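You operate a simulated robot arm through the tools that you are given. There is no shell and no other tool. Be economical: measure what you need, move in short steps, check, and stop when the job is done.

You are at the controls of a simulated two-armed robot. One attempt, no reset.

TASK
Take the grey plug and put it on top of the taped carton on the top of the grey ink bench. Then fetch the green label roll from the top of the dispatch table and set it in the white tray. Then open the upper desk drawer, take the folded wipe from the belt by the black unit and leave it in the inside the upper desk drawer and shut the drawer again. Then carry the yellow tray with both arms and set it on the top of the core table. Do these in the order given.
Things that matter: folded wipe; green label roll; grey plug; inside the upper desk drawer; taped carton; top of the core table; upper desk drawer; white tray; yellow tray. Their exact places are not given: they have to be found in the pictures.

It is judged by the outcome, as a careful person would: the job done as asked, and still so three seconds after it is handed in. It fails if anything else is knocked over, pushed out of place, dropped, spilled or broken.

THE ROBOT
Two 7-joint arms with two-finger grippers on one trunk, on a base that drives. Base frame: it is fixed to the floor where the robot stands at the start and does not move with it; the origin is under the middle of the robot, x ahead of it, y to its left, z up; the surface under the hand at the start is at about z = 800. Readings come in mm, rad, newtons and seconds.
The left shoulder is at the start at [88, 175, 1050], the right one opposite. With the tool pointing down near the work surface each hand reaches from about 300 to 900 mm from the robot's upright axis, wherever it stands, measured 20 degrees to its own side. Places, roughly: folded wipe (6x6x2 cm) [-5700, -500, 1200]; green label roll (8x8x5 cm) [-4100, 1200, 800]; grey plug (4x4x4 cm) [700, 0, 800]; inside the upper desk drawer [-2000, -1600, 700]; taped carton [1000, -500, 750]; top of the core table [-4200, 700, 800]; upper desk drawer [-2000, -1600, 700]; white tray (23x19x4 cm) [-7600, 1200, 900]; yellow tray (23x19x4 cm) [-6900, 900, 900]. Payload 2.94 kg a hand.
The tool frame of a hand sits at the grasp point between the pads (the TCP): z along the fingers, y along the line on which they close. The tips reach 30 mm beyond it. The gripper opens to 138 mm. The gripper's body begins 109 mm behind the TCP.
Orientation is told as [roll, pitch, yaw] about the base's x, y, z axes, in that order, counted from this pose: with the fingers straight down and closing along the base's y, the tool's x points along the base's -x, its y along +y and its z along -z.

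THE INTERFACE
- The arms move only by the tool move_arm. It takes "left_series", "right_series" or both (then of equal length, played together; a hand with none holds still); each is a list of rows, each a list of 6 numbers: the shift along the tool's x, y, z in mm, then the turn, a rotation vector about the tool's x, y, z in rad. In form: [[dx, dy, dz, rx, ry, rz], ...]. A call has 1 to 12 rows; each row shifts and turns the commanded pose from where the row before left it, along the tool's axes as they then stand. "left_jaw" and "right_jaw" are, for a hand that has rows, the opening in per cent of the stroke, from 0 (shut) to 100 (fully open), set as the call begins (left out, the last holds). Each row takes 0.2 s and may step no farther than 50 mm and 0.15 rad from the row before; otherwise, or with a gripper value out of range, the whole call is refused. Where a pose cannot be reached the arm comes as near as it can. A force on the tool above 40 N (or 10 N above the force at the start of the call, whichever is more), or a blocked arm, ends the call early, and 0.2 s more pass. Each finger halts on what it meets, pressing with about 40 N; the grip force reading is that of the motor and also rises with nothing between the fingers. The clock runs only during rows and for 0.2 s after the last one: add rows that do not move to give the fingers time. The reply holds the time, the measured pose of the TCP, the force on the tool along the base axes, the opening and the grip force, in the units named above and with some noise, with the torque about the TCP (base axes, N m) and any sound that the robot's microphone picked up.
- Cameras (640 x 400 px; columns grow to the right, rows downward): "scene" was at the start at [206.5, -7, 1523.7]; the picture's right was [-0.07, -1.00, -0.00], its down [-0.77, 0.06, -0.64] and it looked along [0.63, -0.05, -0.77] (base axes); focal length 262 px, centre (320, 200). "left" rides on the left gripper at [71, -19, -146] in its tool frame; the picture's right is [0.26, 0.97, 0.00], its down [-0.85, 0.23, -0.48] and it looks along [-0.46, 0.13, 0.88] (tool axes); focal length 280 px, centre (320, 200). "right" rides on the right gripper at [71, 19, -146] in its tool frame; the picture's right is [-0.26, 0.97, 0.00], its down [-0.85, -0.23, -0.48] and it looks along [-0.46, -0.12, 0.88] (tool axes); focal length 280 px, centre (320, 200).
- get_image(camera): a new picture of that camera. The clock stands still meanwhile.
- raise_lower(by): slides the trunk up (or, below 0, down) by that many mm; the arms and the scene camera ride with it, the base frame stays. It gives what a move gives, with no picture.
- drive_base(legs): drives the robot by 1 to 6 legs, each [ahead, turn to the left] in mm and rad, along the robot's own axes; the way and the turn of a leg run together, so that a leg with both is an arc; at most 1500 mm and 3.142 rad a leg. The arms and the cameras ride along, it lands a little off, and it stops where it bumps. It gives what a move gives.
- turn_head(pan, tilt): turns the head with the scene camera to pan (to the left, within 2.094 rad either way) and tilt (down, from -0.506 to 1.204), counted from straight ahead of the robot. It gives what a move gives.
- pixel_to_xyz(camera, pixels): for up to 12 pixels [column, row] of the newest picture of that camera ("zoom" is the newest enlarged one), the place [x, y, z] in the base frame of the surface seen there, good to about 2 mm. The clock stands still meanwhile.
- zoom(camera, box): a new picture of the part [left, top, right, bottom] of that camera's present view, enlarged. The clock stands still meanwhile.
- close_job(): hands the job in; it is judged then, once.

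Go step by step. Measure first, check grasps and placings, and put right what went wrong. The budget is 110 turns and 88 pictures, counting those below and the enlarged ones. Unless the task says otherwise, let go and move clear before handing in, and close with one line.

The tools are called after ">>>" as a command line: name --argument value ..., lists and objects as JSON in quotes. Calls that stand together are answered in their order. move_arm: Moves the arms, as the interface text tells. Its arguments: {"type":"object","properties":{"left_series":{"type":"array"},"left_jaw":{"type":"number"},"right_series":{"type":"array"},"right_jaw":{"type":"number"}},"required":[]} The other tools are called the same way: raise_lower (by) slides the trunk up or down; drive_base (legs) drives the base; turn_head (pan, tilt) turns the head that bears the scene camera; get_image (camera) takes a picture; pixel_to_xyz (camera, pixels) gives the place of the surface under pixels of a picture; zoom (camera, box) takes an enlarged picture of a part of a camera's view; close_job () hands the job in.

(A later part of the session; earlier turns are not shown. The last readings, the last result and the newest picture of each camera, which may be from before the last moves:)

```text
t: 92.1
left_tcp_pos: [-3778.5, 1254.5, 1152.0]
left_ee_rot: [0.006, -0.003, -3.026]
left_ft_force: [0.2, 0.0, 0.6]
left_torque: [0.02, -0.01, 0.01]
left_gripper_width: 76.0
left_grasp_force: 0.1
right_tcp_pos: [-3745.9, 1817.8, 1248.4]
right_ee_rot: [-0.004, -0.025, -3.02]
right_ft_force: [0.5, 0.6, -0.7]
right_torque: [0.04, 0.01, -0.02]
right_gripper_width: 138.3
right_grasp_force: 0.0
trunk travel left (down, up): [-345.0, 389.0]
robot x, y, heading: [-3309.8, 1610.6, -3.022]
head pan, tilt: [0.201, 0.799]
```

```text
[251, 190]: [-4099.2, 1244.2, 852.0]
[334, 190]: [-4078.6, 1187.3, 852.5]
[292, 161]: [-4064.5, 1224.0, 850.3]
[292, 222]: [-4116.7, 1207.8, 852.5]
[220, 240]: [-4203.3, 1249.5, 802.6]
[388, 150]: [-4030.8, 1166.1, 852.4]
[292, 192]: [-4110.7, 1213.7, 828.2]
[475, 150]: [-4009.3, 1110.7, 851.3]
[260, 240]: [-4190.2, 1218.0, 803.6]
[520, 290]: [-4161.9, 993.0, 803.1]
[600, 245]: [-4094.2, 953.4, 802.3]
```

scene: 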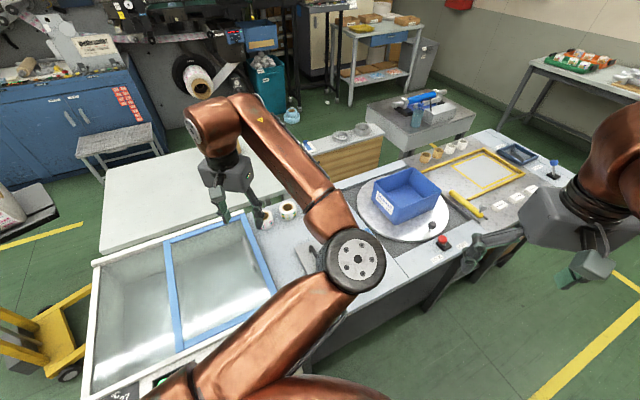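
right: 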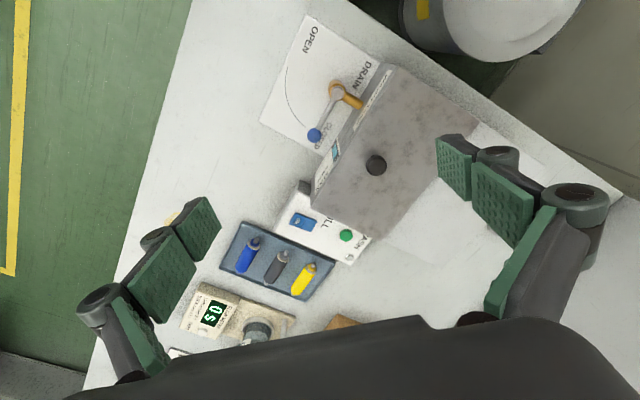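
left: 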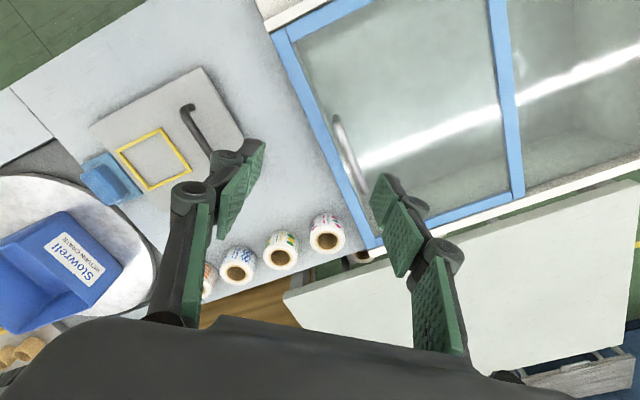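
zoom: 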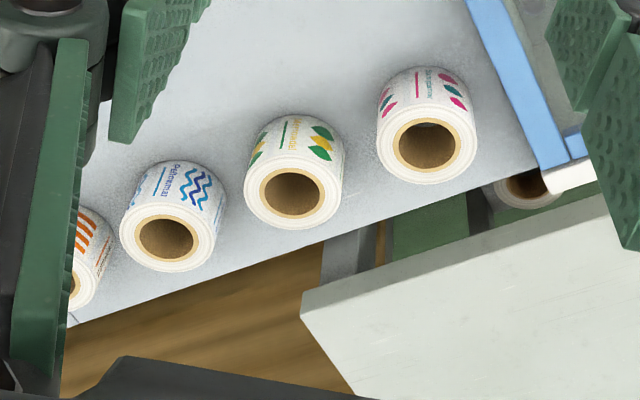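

The green roll is centred at (-4090,1216), and its neighbours are 105 mm away along the row. I turn right 0.25 rad to bring it into easier reach and lower the trunk by 120.

>>> drive_base --legs '[[0, -0.25]]'

>>> raise_lower --by -100

```text
t: 93.3
left_tcp_pos: [-3851.0, 1383.6, 1151.7]
left_ee_rot: [0.005, -0.002, 3.005]
left_ft_force: [-0.4, -0.2, 0.3]
left_torque: [-0.05, 0.0, -0.03]
left_gripper_width: 75.9
left_grasp_force: 0.0
right_tcp_pos: [-3680.2, 1921.3, 1247.3]
right_ee_rot: [-0.003, -0.029, 3.015]
right_ft_force: [-0.3, -0.9, 0.8]
right_torque: [-0.05, 0.03, -0.01]
right_gripper_width: 138.1
right_grasp_force: 0.0
trunk travel left (down, up): [-345.0, 389.0]
robot x, y, heading: [-3308.4, 1608.5, 3.016]
head pan, tilt: [0.201, 0.799]
```

```text
t: 94.7
left_tcp_pos: [-3850.6, 1383.7, 1053.0]
left_ee_rot: [0.005, -0.003, 3.005]
left_ft_force: [0.8, 0.1, -0.3]
left_torque: [0.01, 0.04, -0.02]
left_gripper_width: 76.0
left_grasp_force: 0.0
right_tcp_pos: [-3679.0, 1921.1, 1149.5]
right_ee_rot: [-0.005, -0.028, 3.014]
right_ft_force: [-0.1, 0.0, 0.1]
right_torque: [0.02, 0.04, -0.02]
right_gripper_width: 138.2
right_grasp_force: 0.1
trunk travel left (down, up): [-245.0, 489.0]
robot x, y, heading: [-3311.1, 1607.1, 3.012]
head pan, tilt: [0.201, 0.799]
```

I move over the roll at height, turn the jaws about 0.45 rad across the row and come down to z≈930 with the jaws at 78 %.

>>> move_arm --left_series '[[-30.6, 28.4, 0, 0, 0, 0], [-30.6, 28.4, 0, 0, 0, 0], [-30.6, 28.4, 0, 0, 0, 0], [-30.6, 28.4, 0, 0, 0, 0], [-30.6, 28.4, 0, 0, 0, 0], [-30.6, 28.4, 0, 0, 0, 0], [-30.6, 28.4, 0, 0, 0, 0], [0, 0, 40, 0, 0, 0.15], [0, 0, 40, 0, 0, 0.15], [0, 0, 40, 0, 0, 0.15], [0, 0, 0, 0, 0, 0]]' --left_jaw 80

>>> get_image --camera "left"

```text
t: 97.1
left_tcp_pos: [-4090.1, 1215.6, 934.9]
left_ee_rot: [0.005, -0.001, 2.555]
left_ft_force: [1.1, -0.6, -0.2]
left_torque: [-0.01, 0.01, -0.01]
left_gripper_width: 110.3
left_grasp_force: 0.1
right_tcp_pos: [-3678.8, 1920.8, 1149.6]
right_ee_rot: [-0.003, -0.029, 3.014]
right_ft_force: [0.3, 0.4, -0.2]
right_torque: [-0.01, 0.03, -0.01]
right_gripper_width: 137.7
right_grasp_force: 0.1
trunk travel left (down, up): [-245.0, 489.0]
robot x, y, heading: [-3308.6, 1609.6, 3.007]
head pan, tilt: [0.201, 0.799]
```

```text
63 pictures are left
```

left: 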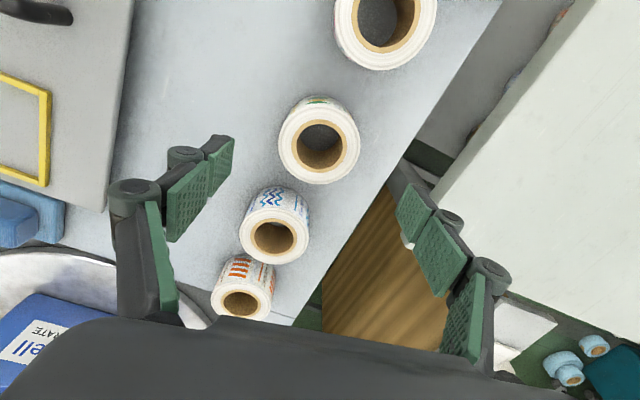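

The roll is at (320,142) between the jaws, and the neighbours are clear of the finger lines. I check its rim position before lowering.

>>> pixel_to_xyz --camera "left" --pixels '[[284, 147], [354, 140], [317, 110], [322, 178], [335, 30], [250, 235]]'

```text
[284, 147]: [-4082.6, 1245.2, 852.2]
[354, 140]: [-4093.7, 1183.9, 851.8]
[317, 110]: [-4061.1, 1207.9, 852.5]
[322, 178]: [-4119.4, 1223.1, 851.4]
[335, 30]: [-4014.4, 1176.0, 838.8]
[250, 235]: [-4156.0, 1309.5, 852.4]
```

The centre is confirmed at (-4089,1215). I lower to z≈838 and close.

>>> move_arm --left_series '[[0, 0, 40, 0, 0, 0], [0, 0, 40, 0, 0, 0], [0, 0, 17, 0, 0, 0], [0, 0, 0, 0, 0, 0]]'

>>> move_arm --left_series '[[0, 0, 0, 0, 0, 0], [0, 0, 0, 0, 0, 0], [0, 0, 0, 0, 0, 0], [0, 0, 0, 0, 0, 0], [0, 0, 0, 0, 0, 0]]' --left_jaw 0

```text
t: 98.1
left_tcp_pos: [-4091.6, 1213.7, 837.3]
left_ee_rot: [0.005, 0.001, 2.555]
left_ft_force: [0.0, 0.6, 0.2]
left_torque: [0.02, 0.03, 0.0]
left_gripper_width: 110.1
left_grasp_force: 0.1
right_tcp_pos: [-3680.7, 1920.8, 1148.1]
right_ee_rot: [-0.004, -0.028, 3.013]
right_ft_force: [0.5, -0.5, 1.0]
right_torque: [0.01, -0.02, 0.0]
right_gripper_width: 138.2
right_grasp_force: 0.1
trunk travel left (down, up): [-245.0, 489.0]
robot x, y, heading: [-3306.6, 1610.1, 3.009]
head pan, tilt: [0.201, 0.799]
```

```text
t: 99.3
left_tcp_pos: [-4090.5, 1214.1, 837.3]
left_ee_rot: [0.005, -0.001, 2.555]
left_ft_force: [-0.7, 1.0, 1.8]
left_torque: [0.08, -0.05, -0.01]
left_gripper_width: 68.6
left_grasp_force: 39.4
right_tcp_pos: [-3680.2, 1921.4, 1147.3]
right_ee_rot: [-0.003, -0.028, 3.015]
right_ft_force: [0.9, 0.6, 0.8]
right_torque: [0.02, 0.01, 0.02]
right_gripper_width: 138.0
right_grasp_force: 0.1
trunk travel left (down, up): [-245.0, 489.0]
robot x, y, heading: [-3305.8, 1609.5, 3.012]
head pan, tilt: [0.201, 0.799]
```

The roll is held at 68.6 mm and 39 N. I lift it straight up and draw the hand in, then look toward the far tables.

>>> move_arm --left_series '[[0, 0, -42, 0, 0, 0], [0, 0, -42, 0, 0, 0], [0, 0, -42, 0, 0, 0], [0, 0, -42, 0, 0, 0], [0, 0, -42, 0, 0, 0], [13.6, -40, 0, 0, 0, 0], [13.6, -40, 0, 0, 0, 0], [13.6, -40, 0, 0, 0, 0], [13.6, -40, 0, 0, 0, 0], [13.6, -40, 0, 0, 0, 0], [13.6, -40, 0, 0, 0, 0], [0, 0, 0, 0, 0, 0]]'

>>> turn_head --pan -0.1 --tilt 0.45

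>>> get_image --camera "scene"

```text
t: 101.9
left_tcp_pos: [-3889.5, 1368.6, 1045.1]
left_ee_rot: [0.002, 0.002, 2.556]
left_ft_force: [-0.4, -0.4, -1.8]
left_torque: [0.01, 0.0, 0.01]
left_gripper_width: 68.6
left_grasp_force: 40.0
right_tcp_pos: [-3680.4, 1919.1, 1148.5]
right_ee_rot: [-0.004, -0.026, 3.015]
right_ft_force: [0.2, -0.1, 0.0]
right_torque: [0.03, 0.01, 0.01]
right_gripper_width: 138.0
right_grasp_force: 0.0
trunk travel left (down, up): [-245.0, 489.0]
robot x, y, heading: [-3307.8, 1607.4, 3.009]
head pan, tilt: [0.201, 0.799]
```

```text
t: 102.7
left_tcp_pos: [-3888.9, 1369.0, 1046.2]
left_ee_rot: [0.004, 0.002, 2.554]
left_ft_force: [-0.8, 0.0, -0.5]
left_torque: [0.02, -0.02, 0.0]
left_gripper_width: 68.3
left_grasp_force: 40.0
right_tcp_pos: [-3679.9, 1920.9, 1147.4]
right_ee_rot: [-0.004, -0.026, 3.013]
right_ft_force: [-0.1, 0.0, 0.2]
right_torque: [-0.03, 0.03, 0.02]
right_gripper_width: 138.2
right_grasp_force: 0.0
trunk travel left (down, up): [-245.0, 489.0]
robot x, y, heading: [-3306.0, 1607.1, 3.012]
head pan, tilt: [-0.099, 0.45]
```

```text
62 pictures are left
```

scene: 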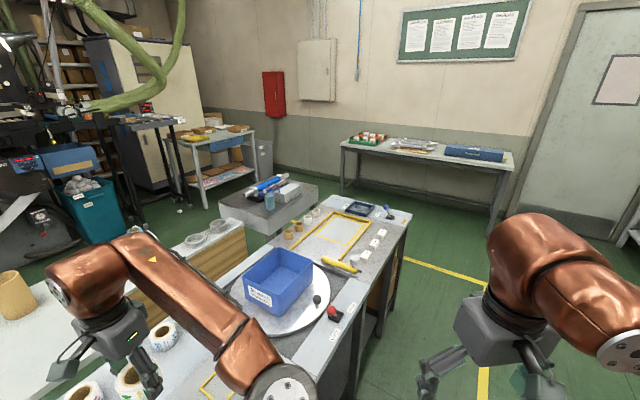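

The far table at about (215,150) with trays on it matches the stated places. I zoom there and measure the route.

>>> zoom --camera "scene" --box '[100, 90, 340, 240]'

>>> pixel_to_xyz --camera "scene" --pixels '[[238, 130], [205, 137], [190, 145], [206, 207], [250, 180], [237, 232], [410, 217], [380, 195], [345, 185], [497, 215], [130, 200], [317, 190]]'

```text
2.67 times, centred on (220, 165) of scene
```

zoom: 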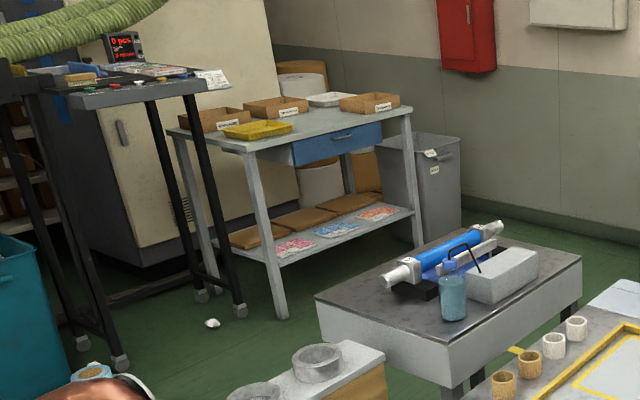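

```text
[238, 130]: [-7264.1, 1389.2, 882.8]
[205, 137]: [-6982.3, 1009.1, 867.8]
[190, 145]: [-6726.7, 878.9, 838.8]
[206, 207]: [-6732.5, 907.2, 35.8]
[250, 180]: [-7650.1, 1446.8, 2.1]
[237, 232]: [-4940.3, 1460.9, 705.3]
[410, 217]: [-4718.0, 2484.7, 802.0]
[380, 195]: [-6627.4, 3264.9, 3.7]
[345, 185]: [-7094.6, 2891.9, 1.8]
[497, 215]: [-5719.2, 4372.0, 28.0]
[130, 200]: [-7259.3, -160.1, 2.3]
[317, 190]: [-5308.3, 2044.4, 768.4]
```

The tray table's long front runs along the far aisle; the yellow tray is at its near-left corner and the white one at the back. I drive down the aisle past the dispatch table, turn left and approach part way.

>>> drive_base --legs '[[0, -0.665], [1500, 0], [1450, 0], [0, 1.608], [1500, 0]]'

>>> turn_head --pan 0.1 --tilt 0.45

>>> get_image --camera "scene"

```text
t: 117.8
left_tcp_pos: [-5865.3, 3828.1, 1048.9]
left_ee_rot: [0.012, 0.0, 1.889]
left_ft_force: [0.7, -0.3, 0.7]
left_torque: [0.1, 0.12, 0.0]
left_gripper_width: 68.5
left_grasp_force: 39.5
right_tcp_pos: [-5361.9, 4133.6, 1146.4]
right_ee_rot: [0.003, -0.027, 2.348]
right_ft_force: [0.0, -0.3, 0.4]
right_torque: [0.03, -0.04, 0.01]
right_gripper_width: 138.0
right_grasp_force: 0.0
trunk travel left (down, up): [-245.0, 489.0]
robot x, y, heading: [-5279.9, 3640.6, 2.395]
head pan, tilt: [-0.099, 0.45]
stopped in leg 3: the robot was blocked; the commanded pose is now the measured one
```

```text
t: 118.5
left_tcp_pos: [-5875.0, 3817.6, 1046.9]
left_ee_rot: [0.004, 0.0, 1.899]
left_ft_force: [-0.6, -0.7, -0.8]
left_torque: [0.01, -0.02, -0.02]
left_gripper_width: 68.5
left_grasp_force: 40.3
right_tcp_pos: [-5374.2, 4127.4, 1148.5]
right_ee_rot: [-0.004, -0.025, 2.359]
right_ft_force: [-1.0, 0.5, -0.9]
right_torque: [0.04, -0.01, -0.02]
right_gripper_width: 138.0
right_grasp_force: 0.1
trunk travel left (down, up): [-245.0, 489.0]
robot x, y, heading: [-5279.8, 3637.8, 2.396]
head pan, tilt: [0.099, 0.45]
```

```text
60 pictures are left
```

scene: 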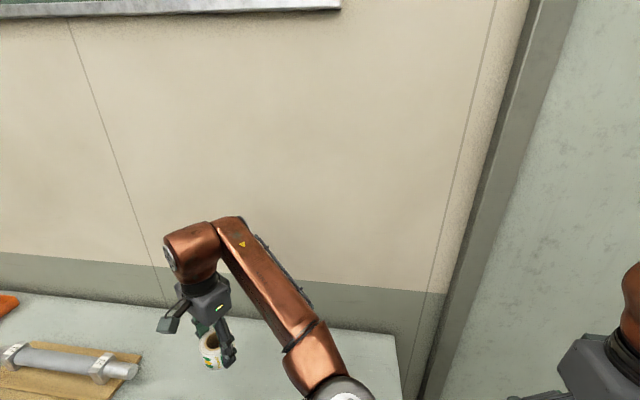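

The base stopped against the wall bench at the end of the aisle. I back off 150 mm and check that nothing on that bench moved.

>>> drive_base --legs '[[-200, 0]]'

>>> turn_head --pan 0.35 --tilt 0.8

>>> get_image --camera "scene"

```text
t: 120.1
left_tcp_pos: [-5724.9, 3682.7, 1048.1]
left_ee_rot: [0.006, -0.003, 1.9]
left_ft_force: [0.7, -0.4, -1.0]
left_torque: [-0.04, -0.03, 0.0]
left_gripper_width: 68.4
left_grasp_force: 39.7
right_tcp_pos: [-5223.0, 3989.7, 1148.3]
right_ee_rot: [0.0, -0.028, 2.358]
right_ft_force: [0.0, 0.8, -0.7]
right_torque: [-0.04, -0.07, 0.02]
right_gripper_width: 137.9
right_grasp_force: 0.0
trunk travel left (down, up): [-245.0, 489.0]
robot x, y, heading: [-5132.4, 3503.8, 2.394]
head pan, tilt: [0.099, 0.45]
```

```text
t: 121.0
left_tcp_pos: [-5719.1, 3678.1, 1051.9]
left_ee_rot: [0.009, -0.007, 1.9]
left_ft_force: [-0.4, 0.9, -0.8]
left_torque: [-0.04, -0.05, 0.02]
left_gripper_width: 68.6
left_grasp_force: 39.8
right_tcp_pos: [-5218.2, 3985.0, 1150.5]
right_ee_rot: [-0.004, -0.036, 2.355]
right_ft_force: [-0.5, 0.8, -0.7]
right_torque: [-0.01, -0.05, 0.01]
right_gripper_width: 137.9
right_grasp_force: 0.0
trunk travel left (down, up): [-245.0, 489.0]
robot x, y, heading: [-5133.0, 3502.8, 2.392]
head pan, tilt: [0.351, 0.799]
```

```text
59 pictures are left
```

scene: 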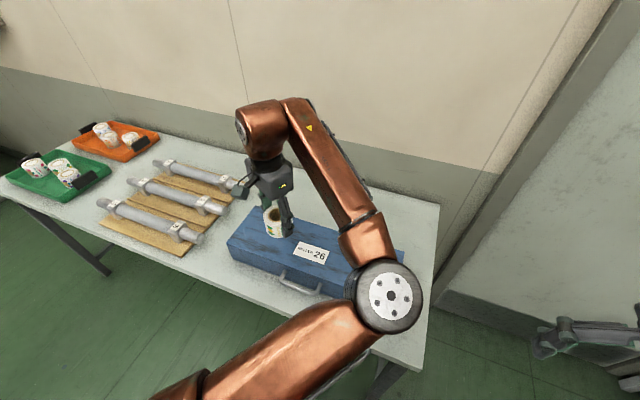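

The wall bench and everything on it look undisturbed. I turn left to face the tray table and drive 1700 mm toward it.

>>> drive_base --legs '[[0, 1.563], [1500, 0], [200, 0]]'

>>> turn_head --pan 0.1 --tilt 0.6

>>> get_image --camera "scene"

```text
t: 133.3
left_tcp_pos: [-6426.1, 1695.3, 1056.1]
left_ee_rot: [0.017, -0.017, -2.81]
left_ft_force: [0.6, 0.7, -0.2]
left_torque: [-0.08, 0.09, 0.04]
left_gripper_width: 68.3
left_grasp_force: 40.5
right_tcp_pos: [-6735.6, 2196.2, 1154.4]
right_ee_rot: [-0.005, -0.047, -2.354]
right_ft_force: [0.3, 0.8, 0.7]
right_torque: [-0.12, 0.06, -0.02]
right_gripper_width: 137.8
right_grasp_force: 0.1
trunk travel left (down, up): [-245.0, 489.0]
robot x, y, heading: [-6261.2, 2273.7, -2.312]
head pan, tilt: [0.351, 0.799]
```

```text
t: 134.1
left_tcp_pos: [-6429.9, 1691.2, 1052.8]
left_ee_rot: [0.012, -0.012, -2.809]
left_ft_force: [-0.7, -0.9, -0.8]
left_torque: [0.01, -0.04, 0.0]
left_gripper_width: 68.5
left_grasp_force: 40.2
right_tcp_pos: [-6737.8, 2192.6, 1153.3]
right_ee_rot: [-0.004, -0.042, -2.352]
right_ft_force: [0.5, -1.0, -0.9]
right_torque: [0.01, -0.05, -0.02]
right_gripper_width: 137.9
right_grasp_force: 0.1
trunk travel left (down, up): [-245.0, 489.0]
robot x, y, heading: [-6260.8, 2277.6, -2.323]
head pan, tilt: [0.099, 0.6]
```

```text
58 pictures are left
```

scene: 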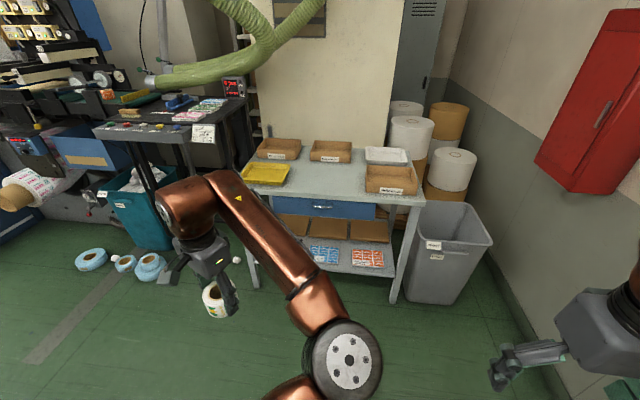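

The table shows the white tray at (386,156), the yellow tray at (266,173) and three brown trays. I measure them and the table's front edge.

>>> pixel_to_xyz --camera "scene" --pixels '[[386, 155], [366, 162], [409, 163], [390, 187], [416, 190], [425, 200], [247, 186], [243, 178], [283, 183], [265, 172], [440, 245], [400, 300]]'

>>> zoom --camera "scene" --box '[220, 120, 460, 270]'

```text
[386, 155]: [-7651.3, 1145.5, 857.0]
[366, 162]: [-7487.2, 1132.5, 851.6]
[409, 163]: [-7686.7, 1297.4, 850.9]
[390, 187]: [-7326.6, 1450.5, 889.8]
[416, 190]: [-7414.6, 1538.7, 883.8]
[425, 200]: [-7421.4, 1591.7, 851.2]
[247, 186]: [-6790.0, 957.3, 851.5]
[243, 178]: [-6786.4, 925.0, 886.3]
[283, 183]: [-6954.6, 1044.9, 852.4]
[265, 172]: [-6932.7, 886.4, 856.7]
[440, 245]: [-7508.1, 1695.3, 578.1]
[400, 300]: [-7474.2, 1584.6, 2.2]
```

```text
2.67 times, centred on (340, 195) of scene
```

zoom: 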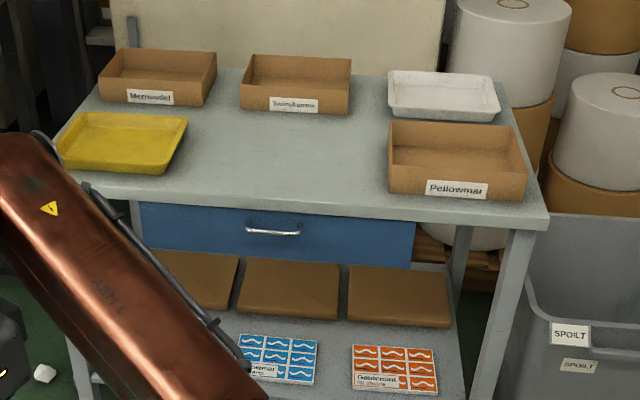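

The white tray's floor centre is at (-7651,1145,857), about 480 mm behind the front edge, with a brown box in front of it. I drive to about 330 mm from the edge, slightly right of the tray.

>>> drive_base --legs '[[0, -0.365], [1015, 0], [0, 0.11]]'

>>> turn_head --pan 0.3 --tilt 0.8

>>> get_image --camera "scene"

```text
t: 141.0
left_tcp_pos: [-7492.6, 1294.1, 1054.8]
left_ee_rot: [0.012, -0.012, -3.066]
left_ft_force: [0.6, -0.7, -0.4]
left_torque: [0.06, -0.04, 0.01]
left_gripper_width: 68.3
left_grasp_force: 39.7
right_tcp_pos: [-7663.8, 1858.1, 1153.7]
right_ee_rot: [-0.005, -0.043, -2.609]
right_ft_force: [-0.5, -0.3, 0.2]
right_torque: [0.07, -0.01, -0.01]
right_gripper_width: 138.1
right_grasp_force: 0.1
trunk travel left (down, up): [-245.0, 489.0]
robot x, y, heading: [-7184.5, 1812.4, -2.566]
head pan, tilt: [0.099, 0.6]
```

```text
t: 141.8
left_tcp_pos: [-7492.7, 1295.8, 1055.0]
left_ee_rot: [0.012, -0.012, -3.067]
left_ft_force: [-0.5, 0.1, -1.2]
left_torque: [-0.02, -0.03, 0.0]
left_gripper_width: 68.6
left_grasp_force: 40.0
right_tcp_pos: [-7663.4, 1859.9, 1153.7]
right_ee_rot: [-0.004, -0.042, -2.609]
right_ft_force: [-0.1, 0.1, 0.3]
right_torque: [0.04, -0.01, -0.03]
right_gripper_width: 137.8
right_grasp_force: 0.1
trunk travel left (down, up): [-245.0, 489.0]
robot x, y, heading: [-7181.7, 1820.2, -2.571]
head pan, tilt: [0.3, 0.799]
```

```text
56 pictures are left
```

scene: 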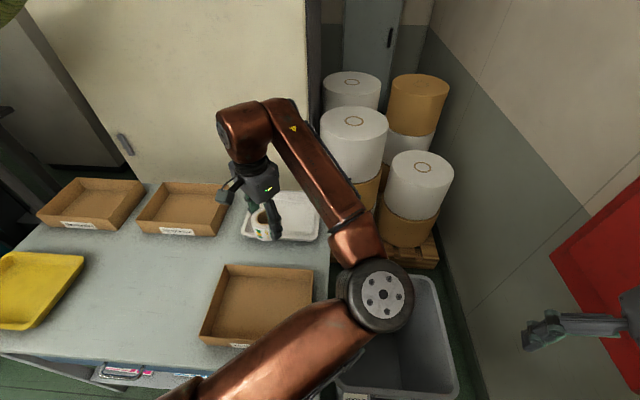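

The white tray is at (285,218), just beyond the held roll. I measure its rim and floor.

>>> pixel_to_xyz --camera "scene" --pixels '[[244, 236], [319, 237], [300, 220], [312, 208], [320, 205], [308, 192], [296, 230], [305, 243], [250, 228]]'

>>> get_image --camera "left"

```text
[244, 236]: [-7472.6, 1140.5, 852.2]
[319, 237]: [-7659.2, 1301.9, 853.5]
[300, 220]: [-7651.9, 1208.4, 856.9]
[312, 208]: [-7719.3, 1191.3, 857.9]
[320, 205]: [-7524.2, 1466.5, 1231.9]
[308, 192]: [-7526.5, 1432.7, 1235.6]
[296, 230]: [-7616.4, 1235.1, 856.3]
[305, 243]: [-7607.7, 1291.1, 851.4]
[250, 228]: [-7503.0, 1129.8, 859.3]
```

```text
55 pictures are left
```

left: 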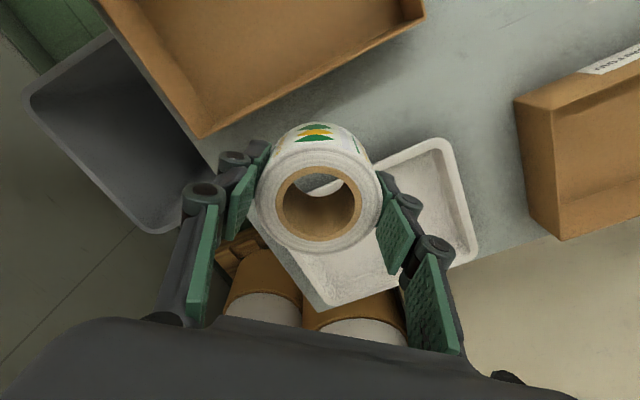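

The tray's inner centre is at about (-7630,1155). I move over it and come down to z≈915 to check.

>>> move_arm --left_series '[[-29.5, 26, 0, 0, 0, 0], [-29.5, 26, 0, 0, 0, 0], [-29.5, 26, 0, 0, 0, 0], [-29.5, 26, 0, 0, 0, 0], [-29.5, 26, 0, 0, 0, 0], [0, 0, 35, 0, 0, 0], [0, 0, 35, 0, 0, 0], [0, 0, 35, 0, 0, 0], [0, 0, 30, 0, 0, 0], [0, 0, 0, 0, 0, 0]]'

>>> get_image --camera "left"

```text
t: 143.9
left_tcp_pos: [-7630.4, 1154.0, 923.2]
left_ee_rot: [0.016, -0.011, -3.067]
left_ft_force: [0.5, 0.1, -1.5]
left_torque: [0.01, -0.01, 0.01]
left_gripper_width: 68.5
left_grasp_force: 40.1
right_tcp_pos: [-7663.9, 1858.7, 1153.4]
right_ee_rot: [-0.003, -0.043, -2.61]
right_ft_force: [-0.8, 0.3, -0.3]
right_torque: [0.03, 0.05, 0.02]
right_gripper_width: 138.1
right_grasp_force: 0.1
trunk travel left (down, up): [-245.0, 489.0]
robot x, y, heading: [-7183.9, 1819.5, -2.576]
head pan, tilt: [0.3, 0.799]
```

```text
54 pictures are left
```

left: 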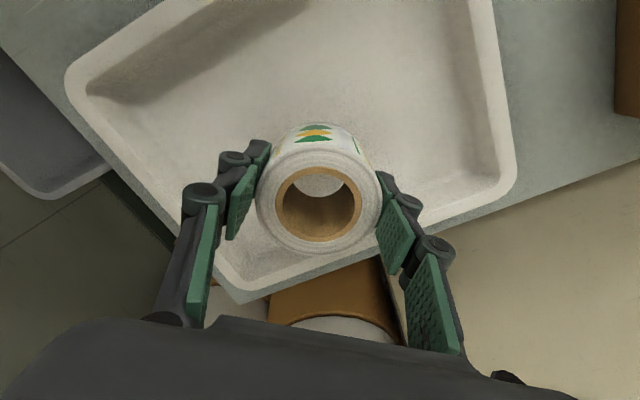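

The roll is over the tray. I check the rim corners in this view so the open fingers will clear the walls.

>>> pixel_to_xyz --camera "left" --pixels '[[78, 78], [510, 185], [237, 295], [470, 10], [300, 60], [140, 185], [380, 240], [420, 140]]'

```text
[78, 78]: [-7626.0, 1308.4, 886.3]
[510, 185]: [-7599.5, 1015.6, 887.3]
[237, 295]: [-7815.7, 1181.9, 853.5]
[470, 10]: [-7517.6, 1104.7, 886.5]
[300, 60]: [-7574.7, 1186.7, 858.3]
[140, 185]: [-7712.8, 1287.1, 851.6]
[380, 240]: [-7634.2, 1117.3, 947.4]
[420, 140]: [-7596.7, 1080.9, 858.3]
```

The tray's diagonal corners give a centre of (-7613,1162). I shift 18 mm and lower the roll to the tray floor.

>>> move_arm --left_series '[[17.5, -6.7, 0, 0, 0, 0], [0, 0, 15, 0, 0, 0], [0, 0, 8, 0, 0, 0], [0, 0, 4, 0, 0, 0], [0, 0, 2, 0, 0, 0], [0, 0, 0, 0, 0, 0]]'

```text
t: 145.3
left_tcp_pos: [-7614.7, 1160.4, 893.6]
left_ee_rot: [0.013, -0.011, -3.066]
left_ft_force: [-0.5, 0.1, -1.4]
left_torque: [0.01, 0.04, 0.01]
left_gripper_width: 68.5
left_grasp_force: 40.0
right_tcp_pos: [-7663.7, 1858.5, 1154.2]
right_ee_rot: [-0.004, -0.041, -2.61]
right_ft_force: [0.5, -0.4, -0.3]
right_torque: [-0.01, 0.02, -0.01]
right_gripper_width: 138.1
right_grasp_force: 0.1
trunk travel left (down, up): [-245.0, 489.0]
robot x, y, heading: [-7183.1, 1821.2, -2.572]
head pan, tilt: [0.3, 0.799]
```

No contact yet, since the force only shows the roll's weight. I lower in 1 mm steps.

>>> move_arm --left_series '[[0, 0, 1, 0, 0, 0], [0, 0, 1, 0, 0, 0], [0, 0, 0, 0, 0, 0]]'

>>> move_arm --left_series '[[0, 0, 0, 0, 0, 0], [0, 0, 0, 0, 0, 0], [0, 0, 0, 0, 0, 0], [0, 0, 0, 0, 0, 0], [0, 0, -20, 0, 0, 0], [0, 0, -40, 0, 0, 0], [0, 0, -40, 0, 0, 0], [0, 0, -40, 0, 0, 0], [0, 0, 0, 0, 0, 0]]' --left_jaw 70

>>> get_image --camera "left"

```text
t: 146.2
left_tcp_pos: [-7614.5, 1160.4, 892.0]
left_ee_rot: [0.015, -0.011, -3.068]
left_ft_force: [-0.2, -0.5, 3.3]
left_torque: [0.11, -0.12, -0.02]
left_gripper_width: 68.4
left_grasp_force: 40.0
right_tcp_pos: [-7664.7, 1859.2, 1153.3]
right_ee_rot: [-0.003, -0.043, -2.608]
right_ft_force: [0.3, -0.3, -0.3]
right_torque: [0.0, -0.02, 0.02]
right_gripper_width: 138.0
right_grasp_force: 0.2
trunk travel left (down, up): [-245.0, 489.0]
robot x, y, heading: [-7182.2, 1816.9, -2.57]
head pan, tilt: [0.3, 0.799]
```

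```text
t: 148.2
left_tcp_pos: [-7613.4, 1165.5, 1032.9]
left_ee_rot: [0.014, -0.011, -3.065]
left_ft_force: [-0.3, -0.3, -0.1]
left_torque: [-0.01, 0.04, -0.02]
left_gripper_width: 96.3
left_grasp_force: 0.0
right_tcp_pos: [-7664.0, 1859.0, 1152.0]
right_ee_rot: [-0.005, -0.042, -2.607]
right_ft_force: [0.2, 0.3, 0.2]
right_torque: [0.01, 0.0, -0.01]
right_gripper_width: 137.8
right_grasp_force: 0.1
trunk travel left (down, up): [-245.0, 489.0]
robot x, y, heading: [-7184.6, 1819.8, -2.566]
head pan, tilt: [0.3, 0.799]
```

```text
53 pictures are left
```

left: 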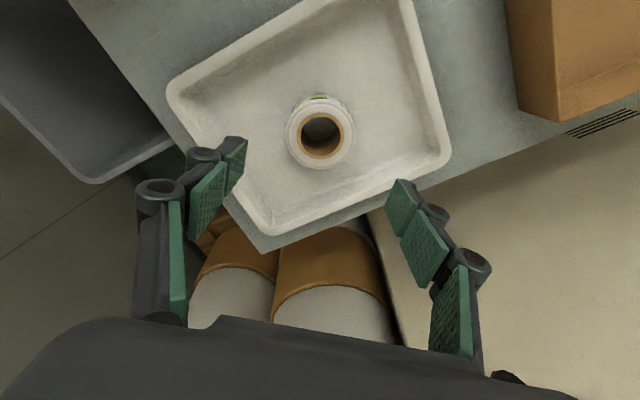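

The green roll stands in the white tray. Next is the drawer: I tuck the left hand in, back out and drive back along the aisle toward the desk.

>>> move_arm --left_series '[[31, -34, 0, 0, 0, 0], [31, -34, 0, 0, 0, 0], [31, -34, 0, 0, 0, 0], [31, -34, 0, 0, 0, 0], [31, -34, 0, 0, 0, 0], [31, -34, 0, 0, 0, 0], [0, 0, 0, 0, 0, -0.15], [0, 0, 0, 0, 0, -0.15], [0, 0, 0, 0, 0, -0.15], [0, 0, 0, 0, 0, 0]]'

>>> drive_base --legs '[[-1300, 0], [0, 3.0], [1500, 0], [0, -1.19], [1500, 0], [1500, 0]]'

```text
t: 150.3
left_tcp_pos: [-7442.5, 1381.0, 1026.6]
left_ee_rot: [0.008, -0.017, -2.612]
left_ft_force: [0.4, -0.5, 0.2]
left_torque: [0.02, -0.03, 0.02]
left_gripper_width: 96.6
left_grasp_force: 0.2
right_tcp_pos: [-7663.2, 1859.4, 1153.2]
right_ee_rot: [-0.004, -0.043, -2.608]
right_ft_force: [0.1, -0.5, 0.3]
right_torque: [-0.03, 0.0, -0.01]
right_gripper_width: 138.0
right_grasp_force: 0.1
trunk travel left (down, up): [-245.0, 489.0]
robot x, y, heading: [-7184.1, 1817.8, -2.569]
head pan, tilt: [0.3, 0.799]
```

```text
t: 188.0
left_tcp_pos: [-2011.2, 1131.3, 1026.4]
left_ee_rot: [0.008, -0.015, -0.756]
left_ft_force: [-0.3, 0.8, 0.3]
left_torque: [0.03, 0.02, -0.01]
left_gripper_width: 96.2
left_grasp_force: 0.1
right_tcp_pos: [-2407.9, 781.6, 1152.4]
right_ee_rot: [-0.003, -0.042, -0.748]
right_ft_force: [-0.5, 0.1, 0.0]
right_torque: [0.02, 0.02, 0.01]
right_gripper_width: 137.9
right_grasp_force: 0.0
trunk travel left (down, up): [-245.0, 489.0]
robot x, y, heading: [-2506.1, 1256.1, -0.709]
head pan, tilt: [0.3, 0.799]
```

Now at (-2506,1256) in the main aisle. I drive to a spot facing the desk drawers and look.

>>> drive_base --legs '[[0, -0.345], [1300, 0], [1000, 0], [0, -1.274]]'

>>> turn_head --pan 0 --tilt 0.6

>>> get_image --camera "scene"

```text
t: 203.7
left_tcp_pos: [-1524.4, -1244.0, 1025.7]
left_ee_rot: [0.007, -0.015, -2.398]
left_ft_force: [0.2, -0.3, -0.2]
left_torque: [0.0, 0.01, 0.01]
left_gripper_width: 96.7
left_grasp_force: 0.1
right_tcp_pos: [-1842.0, -824.3, 1151.1]
right_ee_rot: [-0.004, -0.045, -2.394]
right_ft_force: [-0.5, -0.2, 0.2]
right_torque: [-0.04, 0.02, 0.0]
right_gripper_width: 138.0
right_grasp_force: 0.0
trunk travel left (down, up): [-245.0, 489.0]
robot x, y, heading: [-1366.4, -759.8, -2.354]
head pan, tilt: [0.3, 0.799]
```

```text
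t: 204.5
left_tcp_pos: [-1522.0, -1244.5, 1025.2]
left_ee_rot: [0.008, -0.014, -2.4]
left_ft_force: [0.0, -0.3, 0.4]
left_torque: [-0.02, 0.02, -0.02]
left_gripper_width: 96.7
left_grasp_force: 0.0
right_tcp_pos: [-1841.8, -824.8, 1153.0]
right_ee_rot: [-0.004, -0.044, -2.393]
right_ft_force: [0.3, 0.0, -0.7]
right_torque: [-0.01, 0.02, -0.01]
right_gripper_width: 137.8
right_grasp_force: 0.1
trunk travel left (down, up): [-245.0, 489.0]
robot x, y, heading: [-1360.6, -760.5, -2.358]
head pan, tilt: [0.0, 0.6]
```

```text
52 pictures are left
```

scene: 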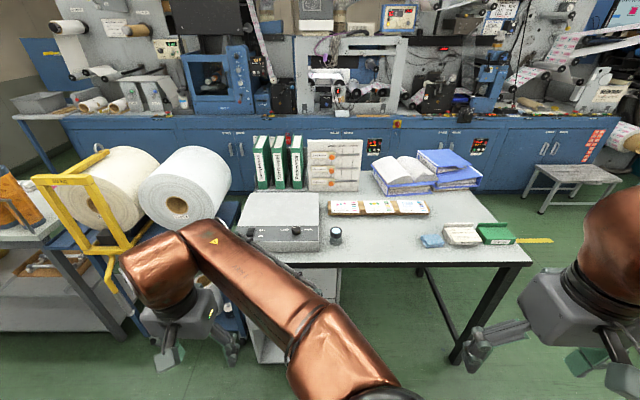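

The drawer unit lies under the desk's left part, mostly hidden by the left arm near (265,330). I measure the desk edge and look with the left wrist camera.

>>> pixel_to_xyz --camera "scene" --pixels '[[245, 252], [340, 265], [265, 345], [335, 290], [320, 270], [500, 264], [282, 240], [255, 330], [128, 290], [238, 310]]'

>>> get_image --camera "left"

```text
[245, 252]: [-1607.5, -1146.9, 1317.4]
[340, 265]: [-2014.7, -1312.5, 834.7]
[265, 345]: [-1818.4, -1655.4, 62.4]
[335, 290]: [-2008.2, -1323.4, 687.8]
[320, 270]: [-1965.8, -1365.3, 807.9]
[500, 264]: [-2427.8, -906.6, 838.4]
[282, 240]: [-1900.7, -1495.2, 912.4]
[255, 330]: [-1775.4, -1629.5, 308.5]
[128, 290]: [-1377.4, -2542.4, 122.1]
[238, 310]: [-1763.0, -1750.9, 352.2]
```

```text
51 pictures are left
```

left: 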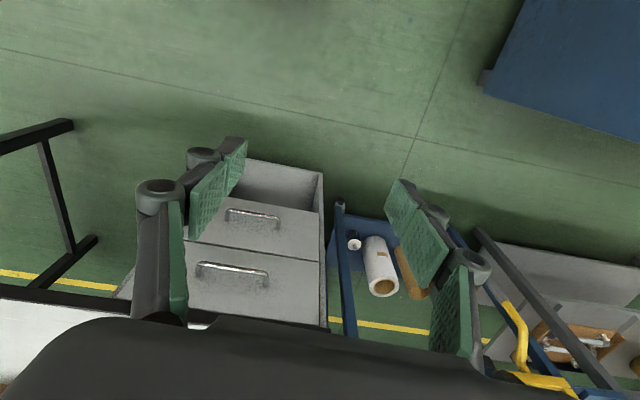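

The left camera shows both drawers: the upper handle at (232,270) and the lower at (252,217). I measure handle and drawer faces.

>>> pixel_to_xyz --camera "left" --pixels '[[200, 268], [232, 268], [266, 278], [232, 290], [320, 265], [310, 300], [190, 240], [225, 212], [252, 213], [277, 222], [250, 300], [325, 190]]'

>>> zoom --camera "left" --box '[140, 180, 340, 330]'

```text
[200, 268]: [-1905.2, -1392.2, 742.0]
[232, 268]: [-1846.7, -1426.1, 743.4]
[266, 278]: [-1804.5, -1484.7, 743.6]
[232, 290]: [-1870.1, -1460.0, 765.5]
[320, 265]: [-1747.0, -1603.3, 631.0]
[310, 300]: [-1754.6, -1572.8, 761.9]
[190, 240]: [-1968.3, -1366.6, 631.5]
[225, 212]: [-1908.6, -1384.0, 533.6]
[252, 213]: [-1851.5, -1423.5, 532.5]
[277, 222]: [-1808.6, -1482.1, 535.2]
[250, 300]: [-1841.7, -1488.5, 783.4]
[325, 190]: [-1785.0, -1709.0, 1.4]
```

```text
2.67 times, centred on (240, 255) of left
```

zoom: 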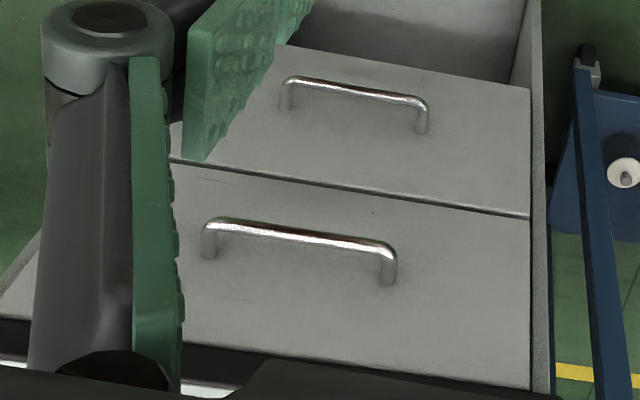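

The upper handle is a horizontal bar, centred at about (-1850,-1432,743), standing about 40 mm off the drawer face. I go 90 mm closer and turn the left tool a quarter turn so the jaws straddle it front to back.

>>> drive_base --legs '[[90, 0.03]]'

>>> move_arm --left_series '[[0, 0, 0, 0, 0, 0.145], [0, 0, 0, 0, 0, 0.145], [0, 0, 0, 0, 0, 0.145], [0, 0, 0, 0, 0, 0.145], [0, 0, 0, 0, 0, 0.145], [0, 0, 0, 0, 0, 0.145], [0, 0, 0, 0, 0, 0.145], [0, 0, 0, 0, 0, 0.145], [0, 0, 0, 0, 0, 0.145], [0, 0, 0, 0, 0, 0.145], [0, 0, 0, 0, 0, 0.1], [0, 0, 0, 0, 0, 0]]' --left_jaw 35

>>> get_image --camera "left"

```text
t: 205.6
left_tcp_pos: [-1571.0, -1314.4, 1027.1]
left_ee_rot: [0.008, -0.019, -2.371]
left_ft_force: [-0.3, -0.1, 0.1]
left_torque: [-0.01, -0.04, 0.0]
left_gripper_width: 96.7
left_grasp_force: 0.0
right_tcp_pos: [-1902.0, -903.4, 1154.1]
right_ee_rot: [-0.002, -0.045, -2.364]
right_ft_force: [0.2, -0.7, 0.4]
right_torque: [0.03, -0.02, 0.0]
right_gripper_width: 138.1
right_grasp_force: 0.1
trunk travel left (down, up): [-245.0, 489.0]
robot x, y, heading: [-1423.7, -824.7, -2.323]
head pan, tilt: [0.0, 0.6]
```

```text
t: 208.2
left_tcp_pos: [-1571.7, -1314.3, 1027.1]
left_ee_rot: [0.016, 0.007, 2.361]
left_ft_force: [-0.4, -0.2, -0.1]
left_torque: [-0.04, -0.04, -0.01]
left_gripper_width: 48.3
left_grasp_force: 0.0
right_tcp_pos: [-1903.7, -903.9, 1153.0]
right_ee_rot: [-0.005, -0.042, -2.362]
right_ft_force: [-0.8, -0.5, 0.4]
right_torque: [-0.01, -0.03, 0.03]
right_gripper_width: 138.1
right_grasp_force: 0.0
trunk travel left (down, up): [-245.0, 489.0]
robot x, y, heading: [-1425.4, -827.6, -2.323]
head pan, tilt: [0.0, 0.6]
```

```text
49 pictures are left
```

left: 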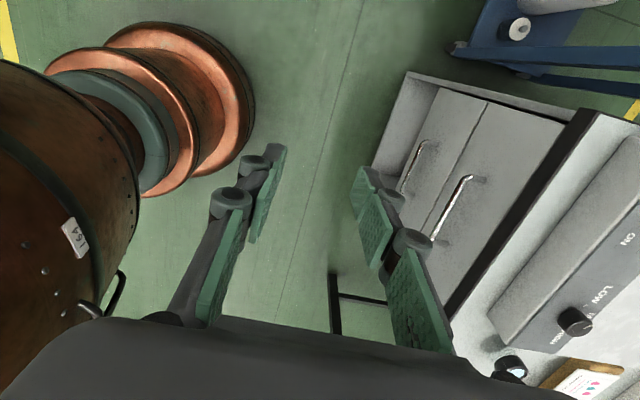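

The handle shows clearly at (450,208), with the desk edge at (515,215) and the control box front at (520,290). I measure all of these for clearance.

>>> pixel_to_xyz --camera "left" --pixels '[[466, 180], [450, 207], [435, 236], [490, 180], [470, 240], [548, 160], [568, 160], [520, 240], [497, 315], [560, 300], [574, 322], [505, 110]]'

```text
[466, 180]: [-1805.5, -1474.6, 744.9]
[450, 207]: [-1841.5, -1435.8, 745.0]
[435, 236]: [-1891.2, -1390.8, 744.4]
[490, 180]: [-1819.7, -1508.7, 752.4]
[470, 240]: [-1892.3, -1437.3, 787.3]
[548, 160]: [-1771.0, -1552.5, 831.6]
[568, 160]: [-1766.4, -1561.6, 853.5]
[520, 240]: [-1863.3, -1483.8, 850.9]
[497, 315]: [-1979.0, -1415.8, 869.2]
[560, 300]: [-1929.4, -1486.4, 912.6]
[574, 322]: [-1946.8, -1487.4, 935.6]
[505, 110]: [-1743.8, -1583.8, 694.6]
```

The bar axis is at w-depth −2310 with 35 mm to the drawer face, so a 0.3 rad forward tilt keeps the gripper body clear of the control box. I tilt and move to a pre-grasp 110 mm back along the fingers.

>>> move_arm --left_series '[[0, 0, 0, -0.15, 0, 0], [0, 0, 0, -0.15, 0, 0], [-16.2, 25.8, 33.7, 0, 0, 0], [-16.2, 25.8, 33.7, 0, 0, 0], [-16.2, 25.8, 33.7, 0, 0, 0], [-16.2, 25.8, 33.7, 0, 0, 0], [-16.2, 25.8, 33.7, 0, 0, 0], [-16.2, 25.8, 33.7, 0, 0, 0], [-16.2, 25.8, 33.7, 0, 0, 0], [0, 0, 0, 0, 0, 0]]' --left_jaw 24

>>> get_image --camera "left"

```text
t: 210.4
left_tcp_pos: [-1816.0, -1431.5, 863.2]
left_ee_rot: [0.317, 0.007, 2.363]
left_ft_force: [-0.6, -0.8, 0.2]
left_torque: [0.0, -0.01, -0.01]
left_gripper_width: 33.0
left_grasp_force: 0.1
left hand out of reach, approached as far as the arm can: row 2, 4, 5, 6
right_tcp_pos: [-1902.8, -903.3, 1154.8]
right_ee_rot: [-0.004, -0.044, -2.362]
right_ft_force: [-1.2, -0.2, -0.1]
right_torque: [-0.02, 0.02, -0.01]
right_gripper_width: 138.1
right_grasp_force: 0.1
trunk travel left (down, up): [-245.0, 489.0]
robot x, y, heading: [-1425.4, -827.6, -2.321]
head pan, tilt: [0.0, 0.6]
```

```text
48 pictures are left
```

left: 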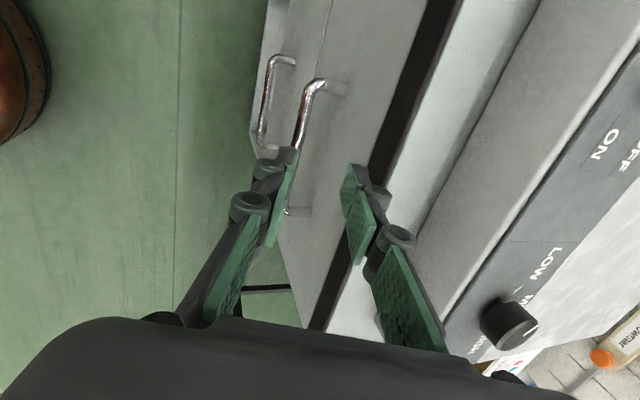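

The tool is tilted the right way and sits 22 mm left of the bar centre and 17 mm too far in. I correct sideways first, then slide down along the fingers.

>>> move_arm --left_series '[[-11, -8.5, 0, 0, 0, 0], [-11, -8.5, 0, 0, 0, 0], [0, 0, 30, 0, 0, 0], [0, 0, 30, 0, 0, 0], [0, 0, 0, 0, 0, 0]]'

>>> get_image --camera "left"

```text
t: 211.6
left_tcp_pos: [-1833.5, -1438.6, 805.5]
left_ee_rot: [0.318, 0.007, 2.364]
left_ft_force: [0.2, -0.4, -0.4]
left_torque: [0.0, 0.03, 0.0]
left_gripper_width: 33.1
left_grasp_force: 0.0
left hand out of reach, approached as far as the arm can: row 1, 2
right_tcp_pos: [-1903.6, -903.4, 1152.2]
right_ee_rot: [-0.003, -0.043, -2.364]
right_ft_force: [0.2, -0.1, -0.1]
right_torque: [-0.01, 0.02, 0.01]
right_gripper_width: 138.0
right_grasp_force: 0.0
trunk travel left (down, up): [-245.0, 489.0]
robot x, y, heading: [-1429.3, -828.8, -2.324]
head pan, tilt: [0.0, 0.6]
```

```text
47 pictures are left
```

left: 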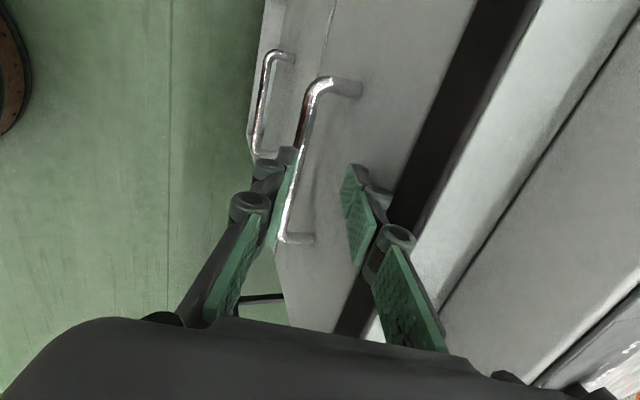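

The jaws are about 16 mm too far in: the outer finger is over the bar at (290,165). I try pulling out in small steps.

>>> move_arm --left_series '[[0, -5, 0, 0, 0, 0], [0, -6, 0, 0, 0, 0], [0, -6, 0, 0, 0, 0], [0, 0, 0, 0, 0, 0]]'

```text
t: 212.6
left_tcp_pos: [-1821.3, -1434.3, 801.3]
left_ee_rot: [0.316, 0.004, 2.362]
left_ft_force: [-0.5, 0.5, -0.1]
left_torque: [-0.01, 0.0, 0.03]
left_gripper_width: 32.7
left_grasp_force: 0.0
left hand out of reach, approached as far as the arm can: row 2, 3
right_tcp_pos: [-1903.9, -903.1, 1153.0]
right_ee_rot: [-0.003, -0.044, -2.363]
right_ft_force: [-0.2, 0.3, 0.6]
right_torque: [0.01, -0.02, 0.0]
right_gripper_width: 137.9
right_grasp_force: 0.1
trunk travel left (down, up): [-245.0, 489.0]
robot x, y, heading: [-1426.9, -827.0, -2.323]
head pan, tilt: [0.0, 0.6]
```

Now within 3 mm of the approach line. I slide down along the fingers in small steps with a slight outward correction.

>>> move_arm --left_series '[[0, -1, 15, 0, 0, 0], [0, -1, 15, 0, 0, 0], [0, -1, 14, 0, 0, 0], [0, 0, 0, 0, 0, 0]]'

>>> get_image --camera "left"

```text
t: 213.6
left_tcp_pos: [-1827.3, -1442.7, 759.2]
left_ee_rot: [0.319, 0.008, 2.362]
left_ft_force: [0.4, 0.7, 0.4]
left_torque: [-0.04, -0.01, 0.0]
left_gripper_width: 33.0
left_grasp_force: 0.0
right_tcp_pos: [-1903.4, -903.5, 1153.5]
right_ee_rot: [-0.003, -0.044, -2.362]
right_ft_force: [-0.2, 0.2, -0.8]
right_torque: [-0.02, -0.01, 0.01]
right_gripper_width: 137.9
right_grasp_force: 0.0
trunk travel left (down, up): [-245.0, 489.0]
robot x, y, heading: [-1422.8, -826.0, -2.322]
head pan, tilt: [0.0, 0.6]
```

```text
46 pictures are left
```

left: 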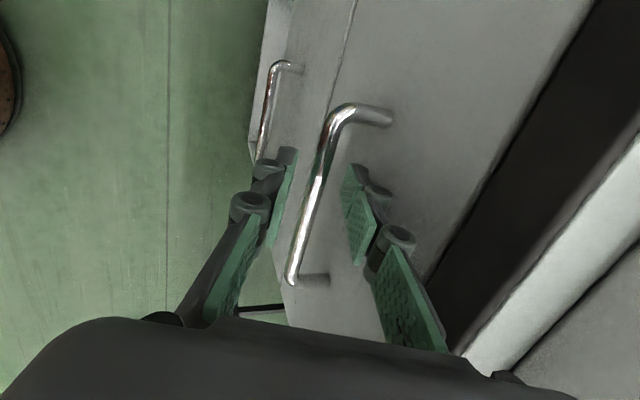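

The bar is now between the fingers. I go 8 mm deeper and close on it.

>>> move_arm --left_series '[[0, 0, 8, 0, 0, 0], [0, 0, 0, 0, 0, 0]]'

>>> move_arm --left_series '[[0, 0, 0, 0, 0, 0], [0, 0, 0, 0, 0, 0], [0, 0, 0, 0, 0, 0], [0, 0, 0, 0, 0, 0]]' --left_jaw 0

```text
t: 214.2
left_tcp_pos: [-1829.3, -1445.3, 750.8]
left_ee_rot: [0.32, 0.007, 2.364]
left_ft_force: [-1.1, 0.4, 0.0]
left_torque: [-0.02, 0.0, -0.01]
left_gripper_width: 32.8
left_grasp_force: 0.0
right_tcp_pos: [-1902.2, -903.2, 1153.2]
right_ee_rot: [-0.004, -0.044, -2.363]
right_ft_force: [-0.1, 0.4, -0.4]
right_torque: [-0.02, 0.0, 0.02]
right_gripper_width: 137.8
right_grasp_force: 0.1
trunk travel left (down, up): [-245.0, 489.0]
robot x, y, heading: [-1427.2, -827.5, -2.32]
head pan, tilt: [0.0, 0.6]
```

```text
t: 215.2
left_tcp_pos: [-1829.9, -1443.9, 750.5]
left_ee_rot: [0.316, 0.006, 2.364]
left_ft_force: [2.3, 2.8, -3.3]
left_torque: [0.17, 0.11, 0.56]
left_gripper_width: 11.0
left_grasp_force: 37.9
right_tcp_pos: [-1903.4, -902.6, 1153.2]
right_ee_rot: [-0.003, -0.044, -2.364]
right_ft_force: [0.6, 0.3, 0.8]
right_torque: [0.03, 0.01, 0.0]
right_gripper_width: 138.1
right_grasp_force: 0.0
trunk travel left (down, up): [-245.0, 489.0]
robot x, y, heading: [-1427.5, -826.1, -2.324]
head pan, tilt: [0.0, 0.6]
```

The bar is gripped (11 mm, 38 N). I pull the drawer by driving the base straight back 260 mm.

>>> drive_base --legs '[[-130, 0]]'

>>> drive_base --legs '[[-130, 0]]'

>>> get_image --camera "left"

```text
t: 216.6
left_tcp_pos: [-1730.8, -1343.2, 752.7]
left_ee_rot: [0.311, 0.007, 2.368]
left_ft_force: [1.7, 1.4, 15.9]
left_torque: [0.82, 0.91, 0.06]
left_gripper_width: 11.1
left_grasp_force: 37.7
right_tcp_pos: [-1808.3, -799.9, 1156.5]
right_ee_rot: [-0.004, -0.06, -2.363]
right_ft_force: [-0.2, -0.5, -0.2]
right_torque: [0.0, -0.04, 0.0]
right_gripper_width: 138.0
right_grasp_force: 0.1
trunk travel left (down, up): [-245.0, 489.0]
robot x, y, heading: [-1336.0, -734.0, -2.325]
head pan, tilt: [0.0, 0.6]
stopped in leg 1: the force on the tool passed its limit at 49 N (the readings are from after the stop); the commanded pose is now the measured one
```

```text
t: 217.9
left_tcp_pos: [-1636.8, -1247.1, 751.1]
left_ee_rot: [0.312, 0.012, 2.368]
left_ft_force: [13.7, -15.3, 19.3]
left_torque: [0.28, 0.56, 0.3]
left_gripper_width: 11.3
left_grasp_force: 38.4
right_tcp_pos: [-1715.8, -704.2, 1158.3]
right_ee_rot: [-0.004, -0.06, -2.363]
right_ft_force: [-0.4, -0.3, -0.2]
right_torque: [0.07, 0.04, 0.02]
right_gripper_width: 138.1
right_grasp_force: 0.0
trunk travel left (down, up): [-245.0, 489.0]
robot x, y, heading: [-1247.3, -636.5, -2.324]
head pan, tilt: [0.0, 0.6]
```

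```text
45 pictures are left
```

left: 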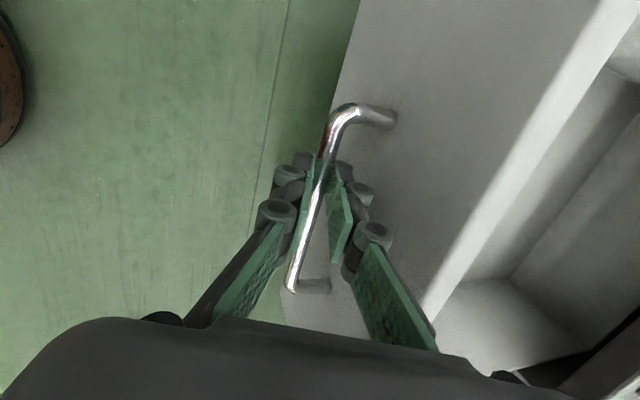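

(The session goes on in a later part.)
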